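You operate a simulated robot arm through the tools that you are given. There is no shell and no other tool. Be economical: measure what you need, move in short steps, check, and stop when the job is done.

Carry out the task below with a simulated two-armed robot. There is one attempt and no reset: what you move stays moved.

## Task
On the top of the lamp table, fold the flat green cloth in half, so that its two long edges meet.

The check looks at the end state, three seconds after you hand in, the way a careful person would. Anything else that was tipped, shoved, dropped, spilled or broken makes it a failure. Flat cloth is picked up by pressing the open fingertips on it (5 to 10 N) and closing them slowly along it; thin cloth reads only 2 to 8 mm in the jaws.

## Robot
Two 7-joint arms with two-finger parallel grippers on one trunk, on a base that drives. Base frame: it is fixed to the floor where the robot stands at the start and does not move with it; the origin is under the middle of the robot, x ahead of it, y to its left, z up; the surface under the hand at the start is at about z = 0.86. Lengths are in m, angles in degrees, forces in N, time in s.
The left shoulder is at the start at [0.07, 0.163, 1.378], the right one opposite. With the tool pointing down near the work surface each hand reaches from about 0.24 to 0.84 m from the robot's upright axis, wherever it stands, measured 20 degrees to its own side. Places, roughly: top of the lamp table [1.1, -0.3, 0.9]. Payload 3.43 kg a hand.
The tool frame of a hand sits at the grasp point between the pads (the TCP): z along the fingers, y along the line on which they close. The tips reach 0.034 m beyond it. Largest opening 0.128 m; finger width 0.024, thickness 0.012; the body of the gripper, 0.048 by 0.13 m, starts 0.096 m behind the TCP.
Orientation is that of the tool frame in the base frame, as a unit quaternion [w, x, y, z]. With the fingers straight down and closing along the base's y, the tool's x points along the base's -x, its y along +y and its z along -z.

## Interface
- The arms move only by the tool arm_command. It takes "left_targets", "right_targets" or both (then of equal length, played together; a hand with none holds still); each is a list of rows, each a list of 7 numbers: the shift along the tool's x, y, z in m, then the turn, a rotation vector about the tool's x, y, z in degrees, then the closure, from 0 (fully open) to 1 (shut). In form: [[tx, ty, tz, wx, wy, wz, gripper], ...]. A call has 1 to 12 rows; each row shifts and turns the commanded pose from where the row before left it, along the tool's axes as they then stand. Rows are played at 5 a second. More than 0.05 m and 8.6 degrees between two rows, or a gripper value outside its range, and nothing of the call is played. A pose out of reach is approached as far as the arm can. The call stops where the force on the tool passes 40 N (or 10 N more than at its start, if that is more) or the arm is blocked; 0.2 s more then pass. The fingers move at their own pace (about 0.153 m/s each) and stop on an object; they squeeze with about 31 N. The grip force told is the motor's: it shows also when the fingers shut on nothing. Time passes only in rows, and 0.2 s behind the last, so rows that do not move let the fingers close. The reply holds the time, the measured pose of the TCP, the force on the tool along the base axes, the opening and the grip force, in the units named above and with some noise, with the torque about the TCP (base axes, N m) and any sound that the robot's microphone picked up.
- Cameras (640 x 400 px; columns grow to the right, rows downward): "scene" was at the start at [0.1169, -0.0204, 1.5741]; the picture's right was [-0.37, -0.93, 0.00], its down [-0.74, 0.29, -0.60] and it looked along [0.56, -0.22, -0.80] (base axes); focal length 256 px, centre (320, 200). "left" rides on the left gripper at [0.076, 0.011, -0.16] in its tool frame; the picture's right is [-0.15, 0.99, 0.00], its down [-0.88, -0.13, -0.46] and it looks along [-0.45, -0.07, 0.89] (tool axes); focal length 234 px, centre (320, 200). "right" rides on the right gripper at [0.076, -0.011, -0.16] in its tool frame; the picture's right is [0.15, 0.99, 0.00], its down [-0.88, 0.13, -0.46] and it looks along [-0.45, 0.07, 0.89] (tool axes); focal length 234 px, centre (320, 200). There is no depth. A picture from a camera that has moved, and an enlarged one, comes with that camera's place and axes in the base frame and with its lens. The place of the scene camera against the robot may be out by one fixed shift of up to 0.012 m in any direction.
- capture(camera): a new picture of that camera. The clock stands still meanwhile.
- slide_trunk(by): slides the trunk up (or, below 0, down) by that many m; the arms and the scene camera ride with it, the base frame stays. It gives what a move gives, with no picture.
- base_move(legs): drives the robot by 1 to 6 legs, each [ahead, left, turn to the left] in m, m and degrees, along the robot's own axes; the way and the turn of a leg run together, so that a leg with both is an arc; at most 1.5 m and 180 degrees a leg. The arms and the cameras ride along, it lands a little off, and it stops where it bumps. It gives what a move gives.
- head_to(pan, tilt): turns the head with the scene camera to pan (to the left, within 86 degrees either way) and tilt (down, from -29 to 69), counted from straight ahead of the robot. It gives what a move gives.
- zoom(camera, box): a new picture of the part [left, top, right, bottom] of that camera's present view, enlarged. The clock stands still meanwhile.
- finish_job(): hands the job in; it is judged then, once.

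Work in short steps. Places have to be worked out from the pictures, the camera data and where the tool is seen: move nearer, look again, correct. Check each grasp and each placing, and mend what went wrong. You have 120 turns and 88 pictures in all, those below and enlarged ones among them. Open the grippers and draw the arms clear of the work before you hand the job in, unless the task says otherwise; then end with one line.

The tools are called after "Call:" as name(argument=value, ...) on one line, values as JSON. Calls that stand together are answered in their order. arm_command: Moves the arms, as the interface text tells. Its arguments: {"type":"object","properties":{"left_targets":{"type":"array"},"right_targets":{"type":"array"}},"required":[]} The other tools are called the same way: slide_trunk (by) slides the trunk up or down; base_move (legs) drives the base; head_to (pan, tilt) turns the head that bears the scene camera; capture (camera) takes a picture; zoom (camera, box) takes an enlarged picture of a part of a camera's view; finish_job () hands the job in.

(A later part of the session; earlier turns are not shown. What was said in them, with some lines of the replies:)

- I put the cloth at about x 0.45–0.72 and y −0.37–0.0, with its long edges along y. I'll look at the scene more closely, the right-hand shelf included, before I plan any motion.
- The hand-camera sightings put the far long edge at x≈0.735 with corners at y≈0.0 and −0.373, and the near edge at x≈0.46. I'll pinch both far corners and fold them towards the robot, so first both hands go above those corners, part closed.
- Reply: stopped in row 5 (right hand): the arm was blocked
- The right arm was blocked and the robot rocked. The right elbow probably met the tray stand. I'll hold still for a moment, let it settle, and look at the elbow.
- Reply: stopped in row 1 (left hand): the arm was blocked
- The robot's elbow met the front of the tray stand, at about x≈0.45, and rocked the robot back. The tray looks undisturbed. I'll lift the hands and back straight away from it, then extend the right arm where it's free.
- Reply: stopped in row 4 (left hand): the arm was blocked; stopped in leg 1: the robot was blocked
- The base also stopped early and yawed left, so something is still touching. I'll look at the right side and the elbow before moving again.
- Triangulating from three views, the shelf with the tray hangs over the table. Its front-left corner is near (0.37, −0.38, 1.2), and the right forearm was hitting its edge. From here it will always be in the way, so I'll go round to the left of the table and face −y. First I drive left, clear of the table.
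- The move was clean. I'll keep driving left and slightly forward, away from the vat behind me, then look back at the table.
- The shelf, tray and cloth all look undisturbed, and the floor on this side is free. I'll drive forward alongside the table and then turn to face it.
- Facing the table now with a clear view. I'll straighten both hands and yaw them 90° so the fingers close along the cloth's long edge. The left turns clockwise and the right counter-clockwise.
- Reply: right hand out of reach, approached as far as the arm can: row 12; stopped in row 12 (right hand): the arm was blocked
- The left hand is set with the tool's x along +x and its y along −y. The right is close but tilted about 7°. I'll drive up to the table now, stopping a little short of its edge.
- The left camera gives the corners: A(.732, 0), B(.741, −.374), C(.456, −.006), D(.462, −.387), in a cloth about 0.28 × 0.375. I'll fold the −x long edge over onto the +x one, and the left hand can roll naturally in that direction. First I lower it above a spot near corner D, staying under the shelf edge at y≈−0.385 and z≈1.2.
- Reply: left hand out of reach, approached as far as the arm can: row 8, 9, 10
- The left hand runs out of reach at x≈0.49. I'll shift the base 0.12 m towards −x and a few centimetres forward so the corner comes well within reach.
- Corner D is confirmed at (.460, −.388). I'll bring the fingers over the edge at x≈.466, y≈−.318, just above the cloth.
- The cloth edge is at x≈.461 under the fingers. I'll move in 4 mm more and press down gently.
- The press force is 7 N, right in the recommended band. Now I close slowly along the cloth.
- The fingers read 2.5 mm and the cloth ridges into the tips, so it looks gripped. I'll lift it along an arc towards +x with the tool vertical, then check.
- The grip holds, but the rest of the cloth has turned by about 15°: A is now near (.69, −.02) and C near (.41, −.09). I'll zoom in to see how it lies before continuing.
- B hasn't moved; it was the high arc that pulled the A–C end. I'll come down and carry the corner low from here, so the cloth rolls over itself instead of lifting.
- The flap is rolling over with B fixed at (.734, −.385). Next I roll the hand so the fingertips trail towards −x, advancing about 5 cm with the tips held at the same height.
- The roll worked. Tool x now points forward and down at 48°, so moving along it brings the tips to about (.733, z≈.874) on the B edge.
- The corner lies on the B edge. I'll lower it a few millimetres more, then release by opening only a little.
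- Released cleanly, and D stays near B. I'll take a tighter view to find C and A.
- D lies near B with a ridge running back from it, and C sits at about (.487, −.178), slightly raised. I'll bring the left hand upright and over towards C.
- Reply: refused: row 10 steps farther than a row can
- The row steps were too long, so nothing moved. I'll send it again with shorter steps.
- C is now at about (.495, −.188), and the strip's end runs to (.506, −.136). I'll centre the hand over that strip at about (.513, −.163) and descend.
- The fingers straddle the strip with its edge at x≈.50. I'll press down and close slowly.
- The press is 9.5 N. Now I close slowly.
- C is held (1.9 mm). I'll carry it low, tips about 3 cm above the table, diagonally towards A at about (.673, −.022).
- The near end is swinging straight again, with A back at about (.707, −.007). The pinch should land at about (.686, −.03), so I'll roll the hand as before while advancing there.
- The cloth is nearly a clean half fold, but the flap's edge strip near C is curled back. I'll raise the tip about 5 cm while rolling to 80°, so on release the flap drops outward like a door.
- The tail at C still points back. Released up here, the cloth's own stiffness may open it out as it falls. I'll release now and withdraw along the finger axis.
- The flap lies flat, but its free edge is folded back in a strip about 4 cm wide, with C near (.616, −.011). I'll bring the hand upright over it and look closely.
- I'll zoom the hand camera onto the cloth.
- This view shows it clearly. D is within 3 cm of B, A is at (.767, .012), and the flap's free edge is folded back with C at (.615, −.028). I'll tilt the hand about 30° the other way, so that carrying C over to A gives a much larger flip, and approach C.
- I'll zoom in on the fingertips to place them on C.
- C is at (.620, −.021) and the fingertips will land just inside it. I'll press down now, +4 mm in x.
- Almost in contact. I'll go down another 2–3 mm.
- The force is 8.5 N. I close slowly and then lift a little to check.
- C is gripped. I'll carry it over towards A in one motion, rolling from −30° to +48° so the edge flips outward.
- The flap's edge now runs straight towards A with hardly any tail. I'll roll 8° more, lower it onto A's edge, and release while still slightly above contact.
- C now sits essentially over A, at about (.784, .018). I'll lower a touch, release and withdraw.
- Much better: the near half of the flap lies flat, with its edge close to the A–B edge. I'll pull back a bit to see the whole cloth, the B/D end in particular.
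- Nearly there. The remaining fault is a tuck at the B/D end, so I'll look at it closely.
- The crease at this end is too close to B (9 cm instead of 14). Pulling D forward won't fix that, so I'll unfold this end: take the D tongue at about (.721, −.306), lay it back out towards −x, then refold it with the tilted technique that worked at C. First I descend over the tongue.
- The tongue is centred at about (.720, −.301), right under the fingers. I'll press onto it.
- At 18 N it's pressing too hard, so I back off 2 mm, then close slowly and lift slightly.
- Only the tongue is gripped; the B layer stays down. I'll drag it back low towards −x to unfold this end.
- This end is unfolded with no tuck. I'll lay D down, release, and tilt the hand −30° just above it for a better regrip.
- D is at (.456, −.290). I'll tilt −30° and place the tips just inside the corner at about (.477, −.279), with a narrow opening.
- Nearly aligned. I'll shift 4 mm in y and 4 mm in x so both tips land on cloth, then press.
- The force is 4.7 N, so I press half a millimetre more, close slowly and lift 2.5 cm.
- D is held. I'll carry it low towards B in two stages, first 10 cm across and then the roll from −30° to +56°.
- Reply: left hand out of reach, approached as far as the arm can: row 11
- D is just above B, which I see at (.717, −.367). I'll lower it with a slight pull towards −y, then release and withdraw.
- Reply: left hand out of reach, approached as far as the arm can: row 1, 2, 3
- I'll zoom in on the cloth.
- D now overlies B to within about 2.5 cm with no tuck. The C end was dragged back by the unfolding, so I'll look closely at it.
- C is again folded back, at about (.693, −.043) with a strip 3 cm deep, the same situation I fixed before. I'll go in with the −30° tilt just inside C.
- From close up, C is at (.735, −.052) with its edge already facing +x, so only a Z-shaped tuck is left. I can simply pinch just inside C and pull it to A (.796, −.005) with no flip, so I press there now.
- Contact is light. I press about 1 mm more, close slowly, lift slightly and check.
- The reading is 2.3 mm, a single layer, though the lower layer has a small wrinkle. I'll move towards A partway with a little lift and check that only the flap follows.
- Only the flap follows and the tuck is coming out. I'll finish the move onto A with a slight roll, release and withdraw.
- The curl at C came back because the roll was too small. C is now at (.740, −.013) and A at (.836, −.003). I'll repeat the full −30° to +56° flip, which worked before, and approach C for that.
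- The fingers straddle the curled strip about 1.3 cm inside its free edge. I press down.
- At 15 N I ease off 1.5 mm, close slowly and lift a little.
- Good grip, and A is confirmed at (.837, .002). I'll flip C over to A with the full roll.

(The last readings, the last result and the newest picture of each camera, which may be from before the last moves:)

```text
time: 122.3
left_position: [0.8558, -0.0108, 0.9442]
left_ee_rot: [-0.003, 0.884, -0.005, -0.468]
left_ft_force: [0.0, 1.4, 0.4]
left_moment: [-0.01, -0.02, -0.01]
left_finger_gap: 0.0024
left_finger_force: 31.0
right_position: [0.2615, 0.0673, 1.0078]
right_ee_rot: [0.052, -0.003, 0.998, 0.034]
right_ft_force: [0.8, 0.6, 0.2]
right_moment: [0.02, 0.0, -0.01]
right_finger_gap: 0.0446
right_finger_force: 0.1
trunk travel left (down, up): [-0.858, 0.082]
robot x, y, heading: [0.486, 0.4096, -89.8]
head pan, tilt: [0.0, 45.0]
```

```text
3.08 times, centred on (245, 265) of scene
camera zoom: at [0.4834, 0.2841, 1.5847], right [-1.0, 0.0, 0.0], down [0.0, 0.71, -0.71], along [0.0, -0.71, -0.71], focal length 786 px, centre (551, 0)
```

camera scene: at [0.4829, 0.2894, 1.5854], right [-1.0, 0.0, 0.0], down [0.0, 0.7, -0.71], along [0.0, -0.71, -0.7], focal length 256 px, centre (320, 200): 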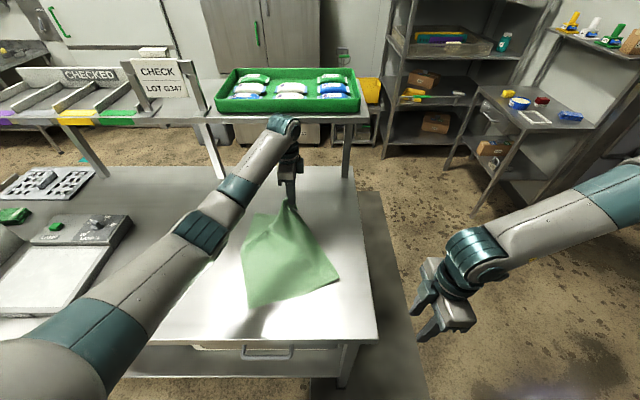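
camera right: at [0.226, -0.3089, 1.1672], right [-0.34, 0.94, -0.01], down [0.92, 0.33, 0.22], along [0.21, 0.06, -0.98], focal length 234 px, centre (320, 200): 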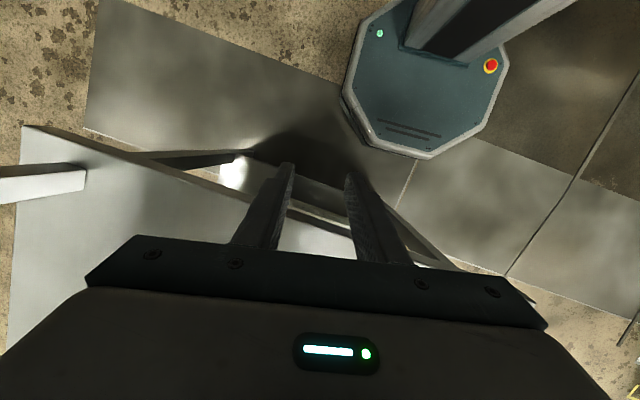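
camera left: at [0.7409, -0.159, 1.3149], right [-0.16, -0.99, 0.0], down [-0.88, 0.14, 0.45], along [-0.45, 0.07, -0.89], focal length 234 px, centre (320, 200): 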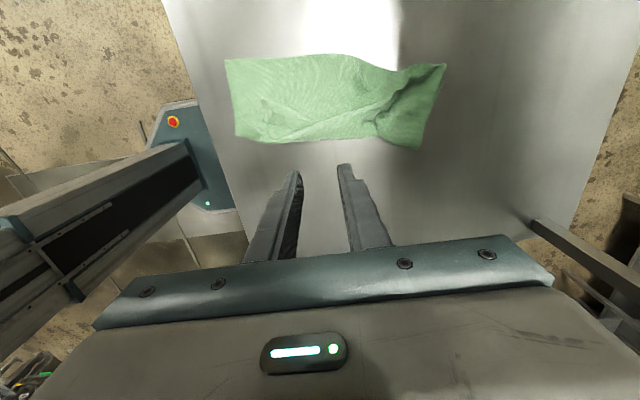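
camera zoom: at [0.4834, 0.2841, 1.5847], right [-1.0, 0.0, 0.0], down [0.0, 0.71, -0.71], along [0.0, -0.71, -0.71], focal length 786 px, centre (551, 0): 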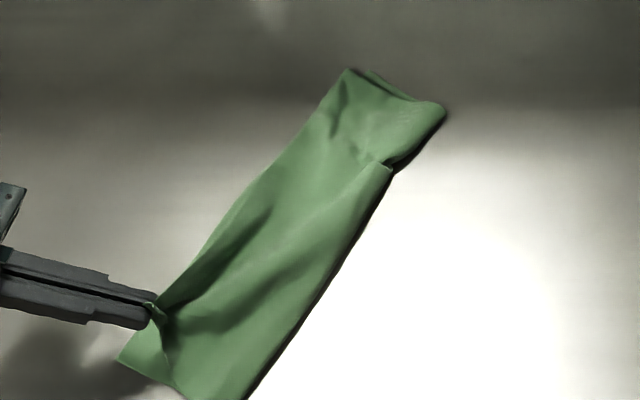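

The fold looks excellent now, with the flap edge on the lower edge. I'll lower it straight down, release and withdraw.

Call:
arm_command(left_targets=[[0.0104, 0, 0.007, 0, 0, 0, 1], [0.0104, 0, 0.007, 0, 0, 0, 1], [0.0104, 0, 0.007, 0, 0, 0, 1], [0.0104, 0, 0.007, 0, 0, 0, 1], [0.0015, 0, 0.001, 0, 0, 0, 1], [0, 0, 0, 0, 0, 0, 0.93], [0, 0, 0, 0, 0, 0, 0.87], [0, 0, 0, 0, 0, 0, 0.82], [0, 0, -0.01, 0, 0, 0, 0.82], [0, 0, -0.02, 0, 0, 0, 0.82], [0, 0, -0.03, 0, 0, 0, 0.82]])

Call:
arm_command(left_targets=[[-0.0166, 0, 0.0032, 0, 8, 0, 0.76], [-0.0169, 0.01, 0.0009, 0, 8, 0, 0.76], [-0.0169, 0.02, -0.0015, 0, 8, 0, 0.76], [-0.0166, 0.03, -0.0038, 0, 8, 0, 0.76], [-0.0159, 0.03, -0.0061, 0, 8, 0, 0.76], [-0.0148, 0.03, -0.0182, 0, 8, 0, 0.76], [-0.0136, 0.02, -0.0302, 0, 8, 0, 0.76], [-0.03, 0, -0.03, 0, 0, 0, 0.76], [-0.03, 0, -0.03, 0, 0, 0, 0.76]])

Call:
zoom(camera="left", box=[200, 30, 460, 180])

```text
time: 124.7
left_position: [0.9067, -0.011, 0.9254]
left_ee_rot: [-0.003, 0.884, -0.005, -0.467]
left_ft_force: [-0.3, 0.1, -0.2]
left_moment: [0.01, -0.02, 0.01]
left_finger_gap: 0.0229
left_finger_force: 0.1
right_position: [0.2616, 0.0673, 1.0081]
right_ee_rot: [0.052, -0.003, 0.998, 0.034]
right_ft_force: [0.2, 0.3, -1.3]
right_moment: [0.0, -0.03, 0.0]
right_finger_gap: 0.045
right_finger_force: 0.0
trunk travel left (down, up): [-0.858, 0.082]
robot x, y, heading: [0.4855, 0.4084, -90.3]
head pan, tilt: [0.0, 45.0]
```

```text
time: 126.7
left_position: [0.7618, -0.1511, 1.0976]
left_ee_rot: [0.0, 1.0, -0.006, 0.005]
left_ft_force: [1.0, -0.2, -0.1]
left_moment: [0.02, -0.01, -0.01]
left_finger_gap: 0.0306
left_finger_force: 0.1
right_position: [0.2601, 0.0677, 1.0069]
right_ee_rot: [0.053, -0.003, 0.998, 0.033]
right_ft_force: [-0.7, 0.5, -0.6]
right_moment: [0.0, -0.02, -0.03]
right_finger_gap: 0.045
right_finger_force: 0.1
trunk travel left (down, up): [-0.858, 0.082]
robot x, y, heading: [0.4887, 0.4073, -89.9]
head pan, tilt: [0.0, 45.0]
```

```text
2.46 times, centred on (330, 105) of left
camera zoom: at [0.8354, -0.1634, 1.2568], right [-0.16, -0.99, 0.0], down [-0.88, 0.14, 0.45], along [-0.44, 0.07, -0.89], focal length 576 px, centre (295, 434)
```

zoom: 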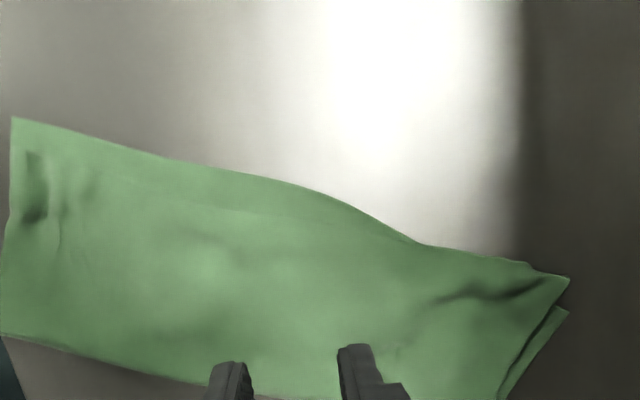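

This is a clean fold now. I'll draw the hand back and take one full look.

Call:
arm_command(left_targets=[[-0.03, 0, -0.02, 0, 0, 0, 0.76], [-0.03, 0, -0.02, 0, 0, 0, 0.76], [-0.03, 0, -0.01, 0, 0, 0, 0.76], [-0.02, 0, 0, 0, 0, 0, 0.76], [0, 0, 0, 0, 0, 0, 0.76]])

Call:
zoom(camera="left", box=[190, 0, 450, 160])

```text
time: 127.9
left_position: [0.6536, -0.1506, 1.1486]
left_ee_rot: [0.001, 1.0, -0.006, 0.002]
left_ft_force: [0.0, 0.7, -0.5]
left_moment: [0.02, 0.02, 0.01]
left_finger_gap: 0.0306
left_finger_force: 0.0
right_position: [0.2622, 0.0678, 1.0078]
right_ee_rot: [0.051, -0.002, 0.998, 0.035]
right_ft_force: [0.5, -0.3, -0.5]
right_moment: [0.02, 0.02, 0.03]
right_finger_gap: 0.0449
right_finger_force: 0.1
trunk travel left (down, up): [-0.858, 0.082]
robot x, y, heading: [0.4868, 0.4089, -89.9]
head pan, tilt: [0.0, 45.0]
```

```text
2.46 times, centred on (320, 80) of left
camera zoom: at [0.7275, -0.1623, 1.3069], right [-0.16, -0.99, 0.0], down [-0.88, 0.14, 0.45], along [-0.44, 0.07, -0.89], focal length 576 px, centre (320, 495)
```

zoom: 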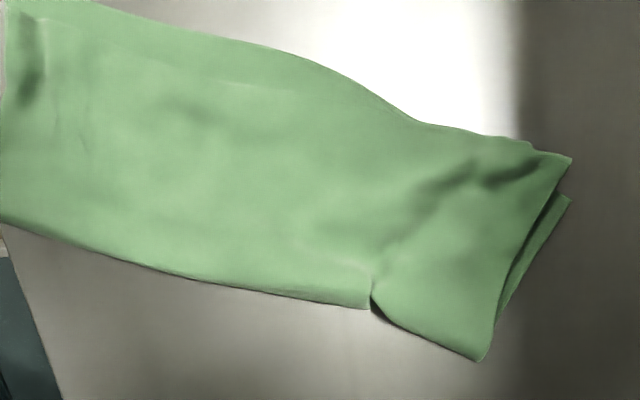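

The fold is good overall. I'll take one closer look at how well the two long edges coincide before deciding on any touch-up.

Call:
zoom(camera="left", box=[270, 10, 440, 110])

```text
3.76 times, centred on (355, 60) of left
camera zoom: at [0.7275, -0.1623, 1.3069], right [-0.16, -0.99, 0.0], down [-0.88, 0.14, 0.45], along [-0.44, 0.07, -0.89], focal length 882 px, centre (188, 727)
```

zoom: 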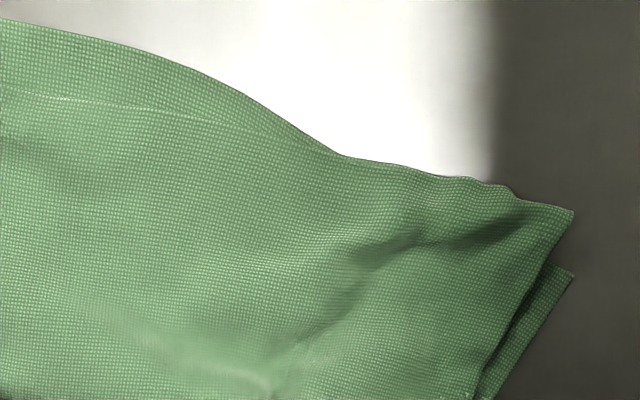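

At mid-length the flap edge sits about 2 cm inside the lower edge, and the flap has about 2.5 cm of slack in wrinkles. I'll pinch the flap lightly near its edge at about (.787, −.143) and pull that slack out towards +x, keeping it low so nothing curls.

Call:
arm_command(left_targets=[[0.0148, -0.0008, 0.0243, 0, 0, 0, 0.76], [0.0148, -0.0008, 0.0243, 0, 0, 0, 0.76], [0.0148, -0.0008, 0.0243, 0, 0, 0, 0.76], [0.0148, -0.0008, 0.0243, 0, 0, 0, 0.76], [0.0148, -0.0008, 0.0243, 0, 0, 0, 0.76], [0.0148, -0.0008, 0.0243, 0, 0, 0, 0.76], [0.0148, -0.0008, 0.0243, 0, 0, 0, 0.76], [0.0148, -0.0008, 0.0243, 0, 0, 0, 0.76], [0.0148, -0.0008, 0.0243, 0, 0, 0, 0.76], [0, 0, 0.018, 0, 0, 0, 0.76], [0, 0, 0.01, 0, 0, 0, 0.76], [0, 0, 0, 0, 0, 0, 0.76]])

```text
time: 130.5
left_position: [0.788, -0.145, 0.9005]
left_ee_rot: [0.0, 1.0, -0.006, 0.002]
left_ft_force: [0.0, 0.0, 0.0]
left_moment: [-0.02, 0.0, 0.01]
left_finger_gap: 0.0306
left_finger_force: 0.0
right_position: [0.2616, 0.0678, 1.0079]
right_ee_rot: [0.052, -0.002, 0.998, 0.033]
right_ft_force: [-1.0, -0.3, 0.6]
right_moment: [0.01, 0.03, -0.01]
right_finger_gap: 0.0452
right_finger_force: 0.1
trunk travel left (down, up): [-0.858, 0.082]
robot x, y, heading: [0.4816, 0.411, -90.0]
head pan, tilt: [0.0, 45.0]
```

No contact yet, so I go down gently.

Call:
arm_command(left_targets=[[0, 0, 0.002, 0, 0, 0, 0.76], [0, 0, 0.0015, 0, 0, 0, 0.76], [0, 0, 0.0015, 0, 0, 0, 0.76], [0, 0, 0, 0, 0, 0, 0.76]])

```text
time: 131.5
left_position: [0.7876, -0.1426, 0.8976]
left_ee_rot: [-0.001, 1.0, -0.006, 0.004]
left_ft_force: [-1.2, 0.0, 0.3]
left_moment: [0.01, 0.02, 0.01]
left_finger_gap: 0.0308
left_finger_force: 0.0
right_position: [0.2616, 0.0668, 1.0074]
right_ee_rot: [0.053, -0.003, 0.998, 0.034]
right_ft_force: [-0.8, -0.1, 0.1]
right_moment: [0.0, 0.0, 0.02]
right_finger_gap: 0.0447
right_finger_force: 0.0
trunk travel left (down, up): [-0.858, 0.082]
robot x, y, heading: [0.4902, 0.4093, -90.1]
head pan, tilt: [0.0, 45.0]
```

Another 1.5 mm to touch.

Call:
arm_command(left_targets=[[0, 0, 0.001, 0, 0, 0, 0.76], [0, 0, 0.0008, 0, 0, 0, 0.76], [0, 0, 0, 0, 0, 0, 0.76]])

```text
time: 132.3
left_position: [0.7887, -0.1421, 0.8951]
left_ee_rot: [0.001, 1.0, -0.006, 0.004]
left_ft_force: [-0.1, -1.9, 8.1]
left_moment: [-0.05, -0.01, 0.01]
left_finger_gap: 0.0308
left_finger_force: 0.0
right_position: [0.2618, 0.0671, 1.0082]
right_ee_rot: [0.052, -0.002, 0.998, 0.034]
right_ft_force: [1.1, 0.0, 0.4]
right_moment: [-0.03, 0.02, 0.0]
right_finger_gap: 0.0448
right_finger_force: 0.1
trunk travel left (down, up): [-0.858, 0.082]
robot x, y, heading: [0.4845, 0.4103, -90.0]
head pan, tilt: [0.0, 45.0]
```

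It reads 8 N. I'll pinch, lift just 5 mm, pull 2 cm outward, lower, release and lift away.

Call:
arm_command(left_targets=[[0, 0, 0, 0, 0, 0, 0.8], [0, 0, 0, 0, 0, 0, 0.84], [0, 0, 0, 0, 0, 0, 0.88], [0, 0, 0, 0, 0, 0, 0.92], [0, 0, 0, 0, 0, 0, 0.96], [0, 0, 0, 0, 0, 0, 1.0], [0, 0, 0, 0, 0, 0, 1.0], [0.002, 0, -0.006, 0, 0, 0, 1.0], [0.009, 0.003, 0, 0, 0, 0, 1.0], [0.01, 0.004, 0, 0, 0, 0, 1.0], [0, 0, 0.004, 0, 0, 0, 1.0]])

Call:
zoom(camera="left", box=[150, 40, 490, 220])

```text
time: 134.7
left_position: [0.8089, -0.1509, 0.8971]
left_ee_rot: [0.0, 1.0, -0.006, 0.004]
left_ft_force: [1.0, -0.5, 1.3]
left_moment: [0.01, -0.02, -0.02]
left_finger_gap: 0.0021
left_finger_force: 30.9
right_position: [0.2622, 0.0678, 1.008]
right_ee_rot: [0.053, -0.003, 0.998, 0.034]
right_ft_force: [-0.4, -0.2, 0.4]
right_moment: [0.0, -0.02, -0.02]
right_finger_gap: 0.0448
right_finger_force: 0.1
trunk travel left (down, up): [-0.858, 0.082]
robot x, y, heading: [0.4877, 0.4114, -90.0]
head pan, tilt: [0.0, 45.0]
```

```text
1.88 times, centred on (320, 130) of left
camera zoom: at [0.8832, -0.1622, 1.0561], right [-0.16, -0.99, 0.0], down [-0.88, 0.14, 0.45], along [-0.44, 0.07, -0.89], focal length 441 px, centre (320, 332)
```

zoom: 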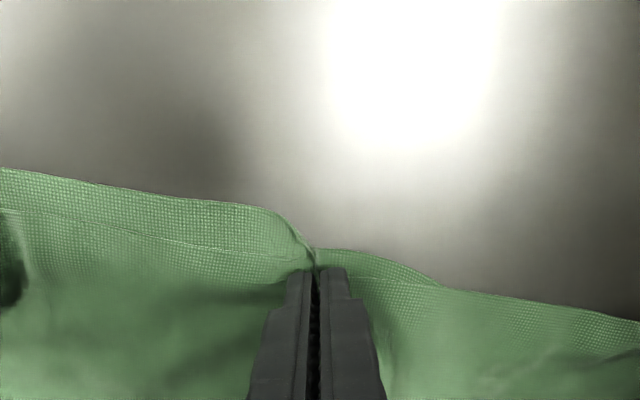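

Both layers gathered a little here. I'll open the fingers slowly while lightly touching, so the cloth spreads flat again, then lift away and look from above.

Call:
arm_command(left_targets=[[0, 0, 0.001, 0, 0, 0, 0.93], [0, 0, 0, 0, 0, 0, 0.86], [0, 0, 0, 0, 0, 0, 0.78], [0, 0, -0.003, 0, 0, 0, 0.7], [0, 0, -0.02, 0, 0, 0, 0.65], [0, 0, -0.03, 0, 0, 0, 0.65], [-0.025, 0, -0.035, 0, 0, 0, 0.65], [-0.03, 0, -0.035, 0, 0, 0, 0.65], [-0.03, 0, -0.035, 0, 0, 0, 0.65], [-0.03, 0, -0.035, 0, 0, 0, 0.65], [-0.03, 0, -0.02, 0, 0, 0, 0.65]])

Call:
zoom(camera="left", box=[190, 0, 450, 160])

```text
time: 137.1
left_position: [0.6599, -0.1471, 1.108]
left_ee_rot: [0.0, 1.0, -0.005, 0.003]
left_ft_force: [0.4, -1.2, -0.2]
left_moment: [0.0, -0.04, 0.02]
left_finger_gap: 0.0448
left_finger_force: 0.1
right_position: [0.2597, 0.0684, 1.009]
right_ee_rot: [0.052, -0.002, 0.998, 0.034]
right_ft_force: [-0.5, 0.4, -0.8]
right_moment: [-0.03, -0.05, -0.03]
right_finger_gap: 0.0451
right_finger_force: 0.0
trunk travel left (down, up): [-0.858, 0.082]
robot x, y, heading: [0.4854, 0.4088, -90.3]
head pan, tilt: [0.0, 45.0]
```

```text
2.46 times, centred on (320, 80) of left
camera zoom: at [0.7346, -0.1595, 1.2671], right [-0.16, -0.99, 0.0], down [-0.88, 0.14, 0.45], along [-0.44, 0.07, -0.89], focal length 576 px, centre (320, 495)
```

zoom: 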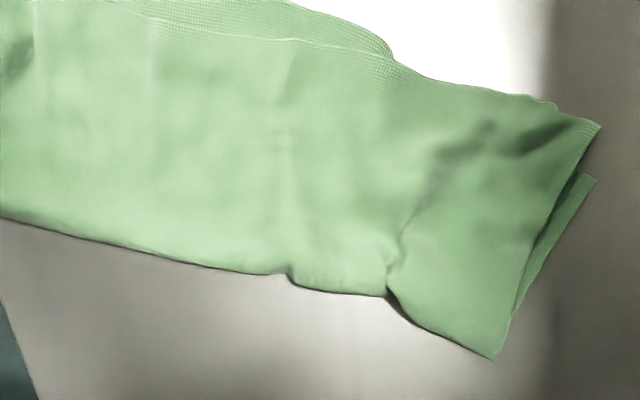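

The flap is flat now, and at mid-length the edges are about 2 cm apart. D overshoots B by about 2.5 cm, where the flap lies singly on the table, so I'll pinch it there at about (.749, −.308) and draw it back 2 cm.

Call:
arm_command(left_targets=[[0.0099, 0.0179, 0.0226, 0, 0, 0, 0.82], [0.0099, 0.0179, 0.0226, 0, 0, 0, 0.82], [0.0099, 0.0179, 0.0226, 0, 0, 0, 0.82], [0.0099, 0.0179, 0.0226, 0, 0, 0, 0.82], [0.0099, 0.0179, 0.0226, 0, 0, 0, 0.82], [0.0099, 0.0179, 0.0226, 0, 0, 0, 0.82], [0.0099, 0.0179, 0.0226, 0, 0, 0, 0.82], [0.0099, 0.0179, 0.0226, 0, 0, 0, 0.82], [0.0099, 0.0179, 0.0226, 0, 0, 0, 0.82], [0, 0, 0.005, 0, 0, 0, 0.82], [0, 0, 0.003, 0, 0, 0, 0.82], [0, 0, 0, 0, 0, 0, 0.82]])

```text
time: 139.7
left_position: [0.7513, -0.3112, 0.8974]
left_ee_rot: [-0.001, 1.0, -0.006, 0.003]
left_ft_force: [-0.1, -0.2, 0.5]
left_moment: [0.01, 0.02, 0.04]
left_finger_gap: 0.0228
left_finger_force: 0.0
right_position: [0.262, 0.0675, 1.0073]
right_ee_rot: [0.052, -0.003, 0.998, 0.034]
right_ft_force: [0.1, -0.9, 0.3]
right_moment: [-0.02, -0.04, -0.03]
right_finger_gap: 0.0448
right_finger_force: 0.0
trunk travel left (down, up): [-0.858, 0.082]
robot x, y, heading: [0.4855, 0.4072, -89.9]
head pan, tilt: [0.0, 45.0]
```

I lower the last 2–3 mm onto the cloth.

Call:
arm_command(left_targets=[[0, 0, 0.0015, 0, 0, 0, 0.82], [0, 0, 0.0012, 0, 0, 0, 0.82], [0, 0, 0, 0, 0, 0, 0.82]])

```text
time: 140.5
left_position: [0.7528, -0.3091, 0.8969]
left_ee_rot: [0.002, 1.0, -0.007, 0.004]
left_ft_force: [0.5, -1.9, 10.9]
left_moment: [0.0, -0.02, 0.01]
left_finger_gap: 0.0227
left_finger_force: 0.1
right_position: [0.2618, 0.0684, 1.0099]
right_ee_rot: [0.052, -0.002, 0.998, 0.033]
right_ft_force: [-0.3, 0.0, 0.4]
right_moment: [0.0, 0.0, 0.03]
right_finger_gap: 0.0445
right_finger_force: 0.2
trunk travel left (down, up): [-0.858, 0.082]
robot x, y, heading: [0.4851, 0.4109, -90.0]
head pan, tilt: [0.0, 45.0]
```

It reads 11 N. I'll pinch, lift 8 mm, draw back 2 cm towards −x, lower and release, spreading gently as before.

Call:
arm_command(left_targets=[[0, 0, -0.0005, 0, 0, 0, 0.86], [0, 0, 0, 0, 0, 0, 0.9], [0, 0, 0, 0, 0, 0, 0.94], [0, 0, 0, 0, 0, 0, 1.0], [0, 0, 0, 0, 0, 0, 1.0], [-0.002, 0, -0.008, 0, 0, 0, 1.0], [-0.009, 0, 0, 0, 0, 0, 1.0], [-0.01, 0.001, 0, 0, 0, 0, 1.0], [0, 0, 0.006, 0, 0, 0, 1.0], [0, 0, 0.001, 0, 0, 0, 0.93], [0, 0, 0, 0, 0, 0, 0.86], [0, 0, 0, 0, 0, 0, 0.8]])

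Call:
arm_command(left_targets=[[0, 0, -0.01, 0, 0, 0, 0.76], [0, -0.01, -0.03, 0, 0, 0, 0.7], [-0.01, -0.02, -0.03, 0, 0, 0, 0.7], [-0.01, -0.03, -0.03, 0, 0, 0, 0.7], [-0.01, -0.03, -0.03, 0, 0, 0, 0.7], [-0.02, -0.03, -0.03, 0, 0, 0, 0.7], [-0.02, -0.03, -0.03, 0, 0, 0, 0.7], [-0.02, -0.01, -0.03, 0, 0, 0, 0.7]])

Call:
zoom(camera="left", box=[170, 0, 470, 185])

```text
time: 143.1
left_position: [0.731, -0.3106, 0.8972]
left_ee_rot: [0.001, 1.0, -0.007, 0.003]
left_ft_force: [0.2, 0.3, 2.4]
left_moment: [0.02, 0.02, -0.01]
left_finger_gap: 0.0254
left_finger_force: 0.0
right_position: [0.2617, 0.0669, 1.0083]
right_ee_rot: [0.053, -0.002, 0.998, 0.034]
right_ft_force: [-0.1, 0.4, -1.0]
right_moment: [0.04, 0.01, 0.06]
right_finger_gap: 0.0449
right_finger_force: 0.1
trunk travel left (down, up): [-0.858, 0.082]
robot x, y, heading: [0.4804, 0.4075, -90.1]
head pan, tilt: [0.0, 45.0]
```

```text
time: 144.9
left_position: [0.6403, -0.1491, 1.1152]
left_ee_rot: [0.0, 1.0, -0.005, 0.004]
left_ft_force: [0.1, 0.0, 0.1]
left_moment: [0.01, -0.03, -0.04]
left_finger_gap: 0.0385
left_finger_force: 0.1
right_position: [0.2616, 0.0675, 1.0073]
right_ee_rot: [0.054, -0.002, 0.998, 0.034]
right_ft_force: [0.3, 0.8, 0.1]
right_moment: [-0.02, -0.04, 0.0]
right_finger_gap: 0.0447
right_finger_force: 0.1
trunk travel left (down, up): [-0.858, 0.082]
robot x, y, heading: [0.484, 0.4075, -90.0]
head pan, tilt: [0.0, 45.0]
```

```text
2.13 times, centred on (320, 92) of left
camera zoom: at [0.7131, -0.1611, 1.2758], right [-0.16, -0.99, 0.0], down [-0.88, 0.14, 0.45], along [-0.44, 0.07, -0.89], focal length 500 px, centre (320, 429)
```

zoom: 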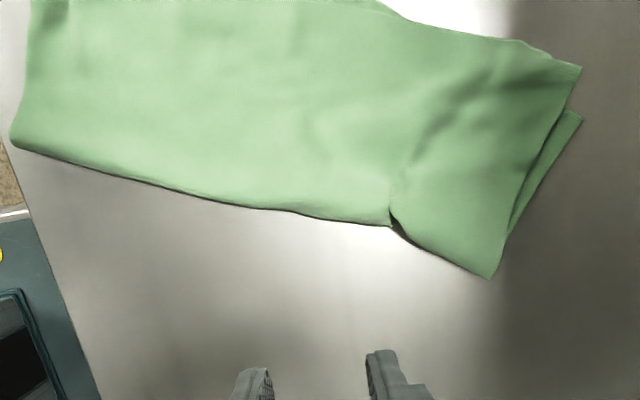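

D's corner still overshoots B by about 3 cm, because the lower layer is tucked in there. B shows as a thin exposed sliver, so I'll pitch the closed fingertips 20°, which keeps the wrist clear of the shelf, press only on that sliver and slide B outward. First I go above it.

Call:
arm_command(left_targets=[[0, 0, 0, -6.67, 0, 0, 1], [0, 0, 0, -6.67, 0, 0, 1], [0, 0, 0, -6.67, 0, 0, 1], [0.0091, 0.0148, 0.0293, 0, 0, 0, 1], [0.0091, 0.0148, 0.0293, 0, 0, 0, 1], [0.0091, 0.0148, 0.0293, 0, 0, 0, 1], [0.0091, 0.0148, 0.0293, 0, 0, 0, 1], [0.0091, 0.0148, 0.0293, 0, 0, 0, 1], [0.0091, 0.0148, 0.0293, 0, 0, 0, 1], [0.0091, 0.0148, 0.0293, 0, 0, 0, 1], [0.0091, 0.0148, 0.0253, 0, 0, 0, 1], [0, 0, 0, 0, 0, 0, 1]])

Call:
zoom(camera="left", box=[220, 60, 440, 200])

```text
time: 147.5
left_position: [0.7121, -0.3414, 0.9395]
left_ee_rot: [0.174, 0.985, -0.007, 0.002]
left_ft_force: [-0.9, -0.1, -0.3]
left_moment: [0.02, 0.01, 0.01]
left_finger_gap: 0.0
left_finger_force: 30.8
right_position: [0.2614, 0.0685, 1.008]
right_ee_rot: [0.053, -0.003, 0.998, 0.034]
right_ft_force: [0.0, -1.1, -0.4]
right_moment: [-0.02, -0.02, 0.04]
right_finger_gap: 0.0446
right_finger_force: 0.2
trunk travel left (down, up): [-0.858, 0.082]
robot x, y, heading: [0.4884, 0.4067, -90.0]
head pan, tilt: [0.0, 45.0]
```

```text
2.86 times, centred on (330, 130) of left
camera zoom: at [0.7862, -0.2982, 1.0926], right [-0.16, -0.93, 0.34], down [-0.88, 0.29, 0.38], along [-0.45, -0.24, -0.86], focal length 669 px, centre (291, 400)
```

zoom: 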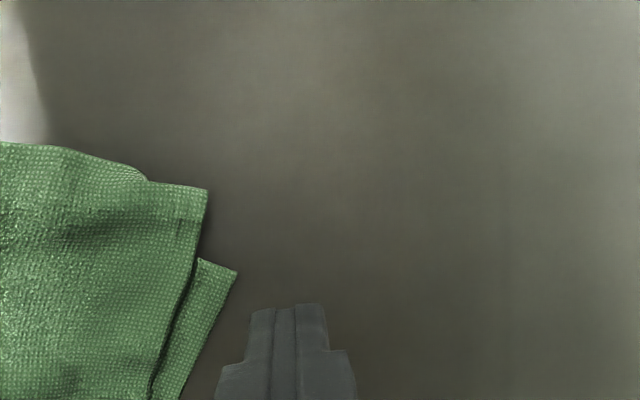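

B is at (.722, −.351). The contact line would fall at the very edge of the sliver, so I'll shift 5 mm inward and descend onto it.

Call:
arm_command(left_targets=[[0.005, -0.011, 0.0173, 0, 0, 0, 1], [0, -0.0051, 0.0141, 0, 0, 0, 1], [0, -0.0017, 0.0047, 0, 0, 0, 1], [0, 0, 0, 0, 0, 0, 1]])

```text
time: 148.5
left_position: [0.7178, -0.3365, 0.8991]
left_ee_rot: [0.174, 0.985, -0.007, 0.002]
left_ft_force: [-0.5, -0.2, -0.1]
left_moment: [-0.01, 0.02, 0.01]
left_finger_gap: 0.0001
left_finger_force: 31.6
right_position: [0.2626, 0.0672, 1.0077]
right_ee_rot: [0.052, -0.003, 0.998, 0.035]
right_ft_force: [-0.7, 0.3, -0.1]
right_moment: [-0.01, 0.01, -0.03]
right_finger_gap: 0.0448
right_finger_force: 0.0
trunk travel left (down, up): [-0.858, 0.082]
robot x, y, heading: [0.4819, 0.4074, -90.2]
head pan, tilt: [0.0, 45.0]
```

I go down in 1 mm steps until it presses.

Call:
arm_command(left_targets=[[0, -0.0003, 0.001, 0, 0, 0, 1], [0, -0.0003, 0.001, 0, 0, 0, 1], [0, -0.0003, 0.0008, 0, 0, 0, 1], [0, 0, 0, 0, 0, 0, 1]])

```text
time: 149.5
left_position: [0.7179, -0.3371, 0.8969]
left_ee_rot: [0.174, 0.985, -0.007, 0.001]
left_ft_force: [-0.2, -0.7, 1.9]
left_moment: [-0.02, -0.03, -0.02]
left_finger_gap: 0.0002
left_finger_force: 31.0
right_position: [0.2613, 0.0682, 1.0083]
right_ee_rot: [0.052, -0.003, 0.998, 0.034]
right_ft_force: [-0.3, 0.1, 0.3]
right_moment: [0.01, -0.04, -0.04]
right_finger_gap: 0.045
right_finger_force: 0.1
trunk travel left (down, up): [-0.858, 0.082]
robot x, y, heading: [0.4884, 0.4105, -90.3]
head pan, tilt: [0.0, 45.0]
```

Contact is just made. I press about 1 mm more and slide B slowly outward by 2.8 cm towards +x and slightly −y, then lift off.

Call:
arm_command(left_targets=[[0, -0.0003, 0.001, 0, 0, 0, 1], [0.005, 0.0007, 0.0002, 0, 0, 0, 1], [0.006, 0.0007, 0.0002, 0, 0, 0, 1], [0.006, 0.0007, 0.0002, 0, 0, 0, 1], [0.006, 0.0007, 0.0002, 0, 0, 0, 1], [0.005, 0.0007, 0.0002, 0, 0, 0, 1], [0, 0, 0, 0, 0, 0, 1]])

```text
time: 151.1
left_position: [0.7449, -0.3393, 0.8969]
left_ee_rot: [0.175, 0.985, -0.007, 0.003]
left_ft_force: [-1.7, 0.8, 7.7]
left_moment: [-0.01, 0.09, 0.01]
left_finger_gap: 0.0
left_finger_force: 31.2
right_position: [0.2616, 0.0677, 1.0079]
right_ee_rot: [0.053, -0.003, 0.998, 0.033]
right_ft_force: [-0.6, 0.2, 0.3]
right_moment: [0.01, 0.0, -0.01]
right_finger_gap: 0.0447
right_finger_force: 0.0
trunk travel left (down, up): [-0.858, 0.082]
robot x, y, heading: [0.4845, 0.4074, -90.2]
head pan, tilt: [0.0, 45.0]
```

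The press held at 7.7 N throughout the slide. I lift straight off, pull back towards me, and use the last picture for a final check with the arm clear.

Call:
arm_command(left_targets=[[0, 0.0034, -0.0094, 0, 0, 0, 1], [0, 0.0103, -0.0282, 0, 0, 0, 1], [0, 0, -0.03, 0, 0, 0, 1], [0, -0.015, -0.03, 0, 0, 0, 1], [0, -0.02, -0.03, 0, 0, 0, 0.8], [0, -0.03, -0.03, 6.67, 0, 0, 0.6], [0, -0.03, -0.02, 6.67, 0, 0, 0.4], [0, -0.04, -0.01, 6.67, 0, 0, 0.3], [0.01, -0.045, 0, 0, 0, 0, 0.3], [0.01, -0.045, 0, 0, 0, 0, 0.3], [0.01, -0.045, 0, 0, 0, 0, 0.3], [0.01, -0.045, 0, 0, 0, 0, 0.3]])

Call:
arm_command(left_targets=[[0.02, -0.04, 0, 0, 0, 0, 0.3], [0.02, -0.04, 0, 0, 0, 0, 0.3], [0.02, -0.04, 0, 0, 0, 0, 0.3], [0.02, -0.02, 0, 0, 0, 0, 0.3], [0, 0, 0, 0, 0, 0, 0.3]])

Call:
zoom(camera="scene", box=[170, 190, 330, 320])

```text
time: 153.7
left_position: [0.7873, 0.0215, 1.0448]
left_ee_rot: [0.001, 1.0, -0.006, 0.003]
left_ft_force: [0.0, 0.1, 0.8]
left_moment: [0.0, 0.04, 0.02]
left_finger_gap: 0.0896
left_finger_force: 0.1
right_position: [0.262, 0.0692, 1.0096]
right_ee_rot: [0.053, -0.002, 0.998, 0.033]
right_ft_force: [-0.1, 1.0, -0.2]
right_moment: [-0.03, 0.04, 0.0]
right_finger_gap: 0.0448
right_finger_force: 0.1
trunk travel left (down, up): [-0.858, 0.082]
robot x, y, heading: [0.4915, 0.4062, -90.3]
head pan, tilt: [0.0, 45.0]
```

```text
time: 154.9
left_position: [0.8962, 0.1029, 1.0235]
left_ee_rot: [-0.001, 1.0, -0.006, 0.002]
left_ft_force: [-0.5, 0.2, 0.5]
left_moment: [0.0, -0.03, 0.05]
left_finger_gap: 0.0894
left_finger_force: 0.1
left hand out of reach, approached as far as the arm can: row 1, 2, 3, 4
right_position: [0.2619, 0.0675, 1.0072]
right_ee_rot: [0.052, -0.002, 0.998, 0.034]
right_ft_force: [0.4, -0.2, -0.8]
right_moment: [0.0, 0.02, 0.01]
right_finger_gap: 0.0448
right_finger_force: 0.1
trunk travel left (down, up): [-0.858, 0.082]
robot x, y, heading: [0.4902, 0.4067, -90.1]
head pan, tilt: [0.0, 45.0]
```

```text
3.08 times, centred on (250, 255) of scene
camera zoom: at [0.484, 0.2835, 1.5846], right [-1.0, 0.0, 0.0], down [0.0, 0.71, -0.71], along [0.0, -0.71, -0.71], focal length 786 px, centre (535, 31)
```

zoom: 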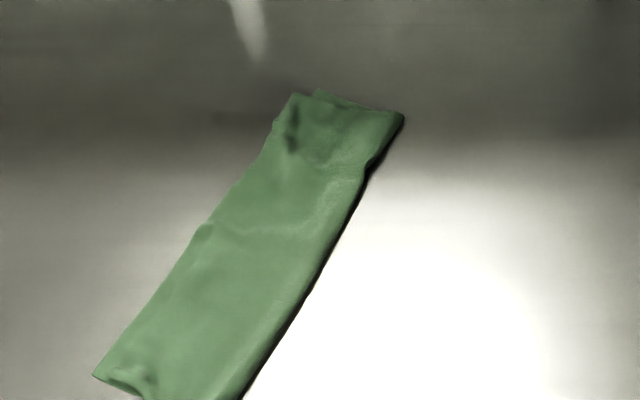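

The final view shows a neat flat half-fold with the long edges lying together, roughly 1–2.5 cm apart along their length. Both arms are clear, the grippers are open, and nothing else looks disturbed, so I'm handing in.

Call:
finish_job()

```text
The job is handed in.
```

I folded the green cloth in half on the lamp table and handed the job in; the long edges lie together but not exactly, about 1–2 cm apart for most of their length and about 2.5 cm at one corner. Early on, the right forearm bumped the tray shelf, which looked undisturbed in later pictures.
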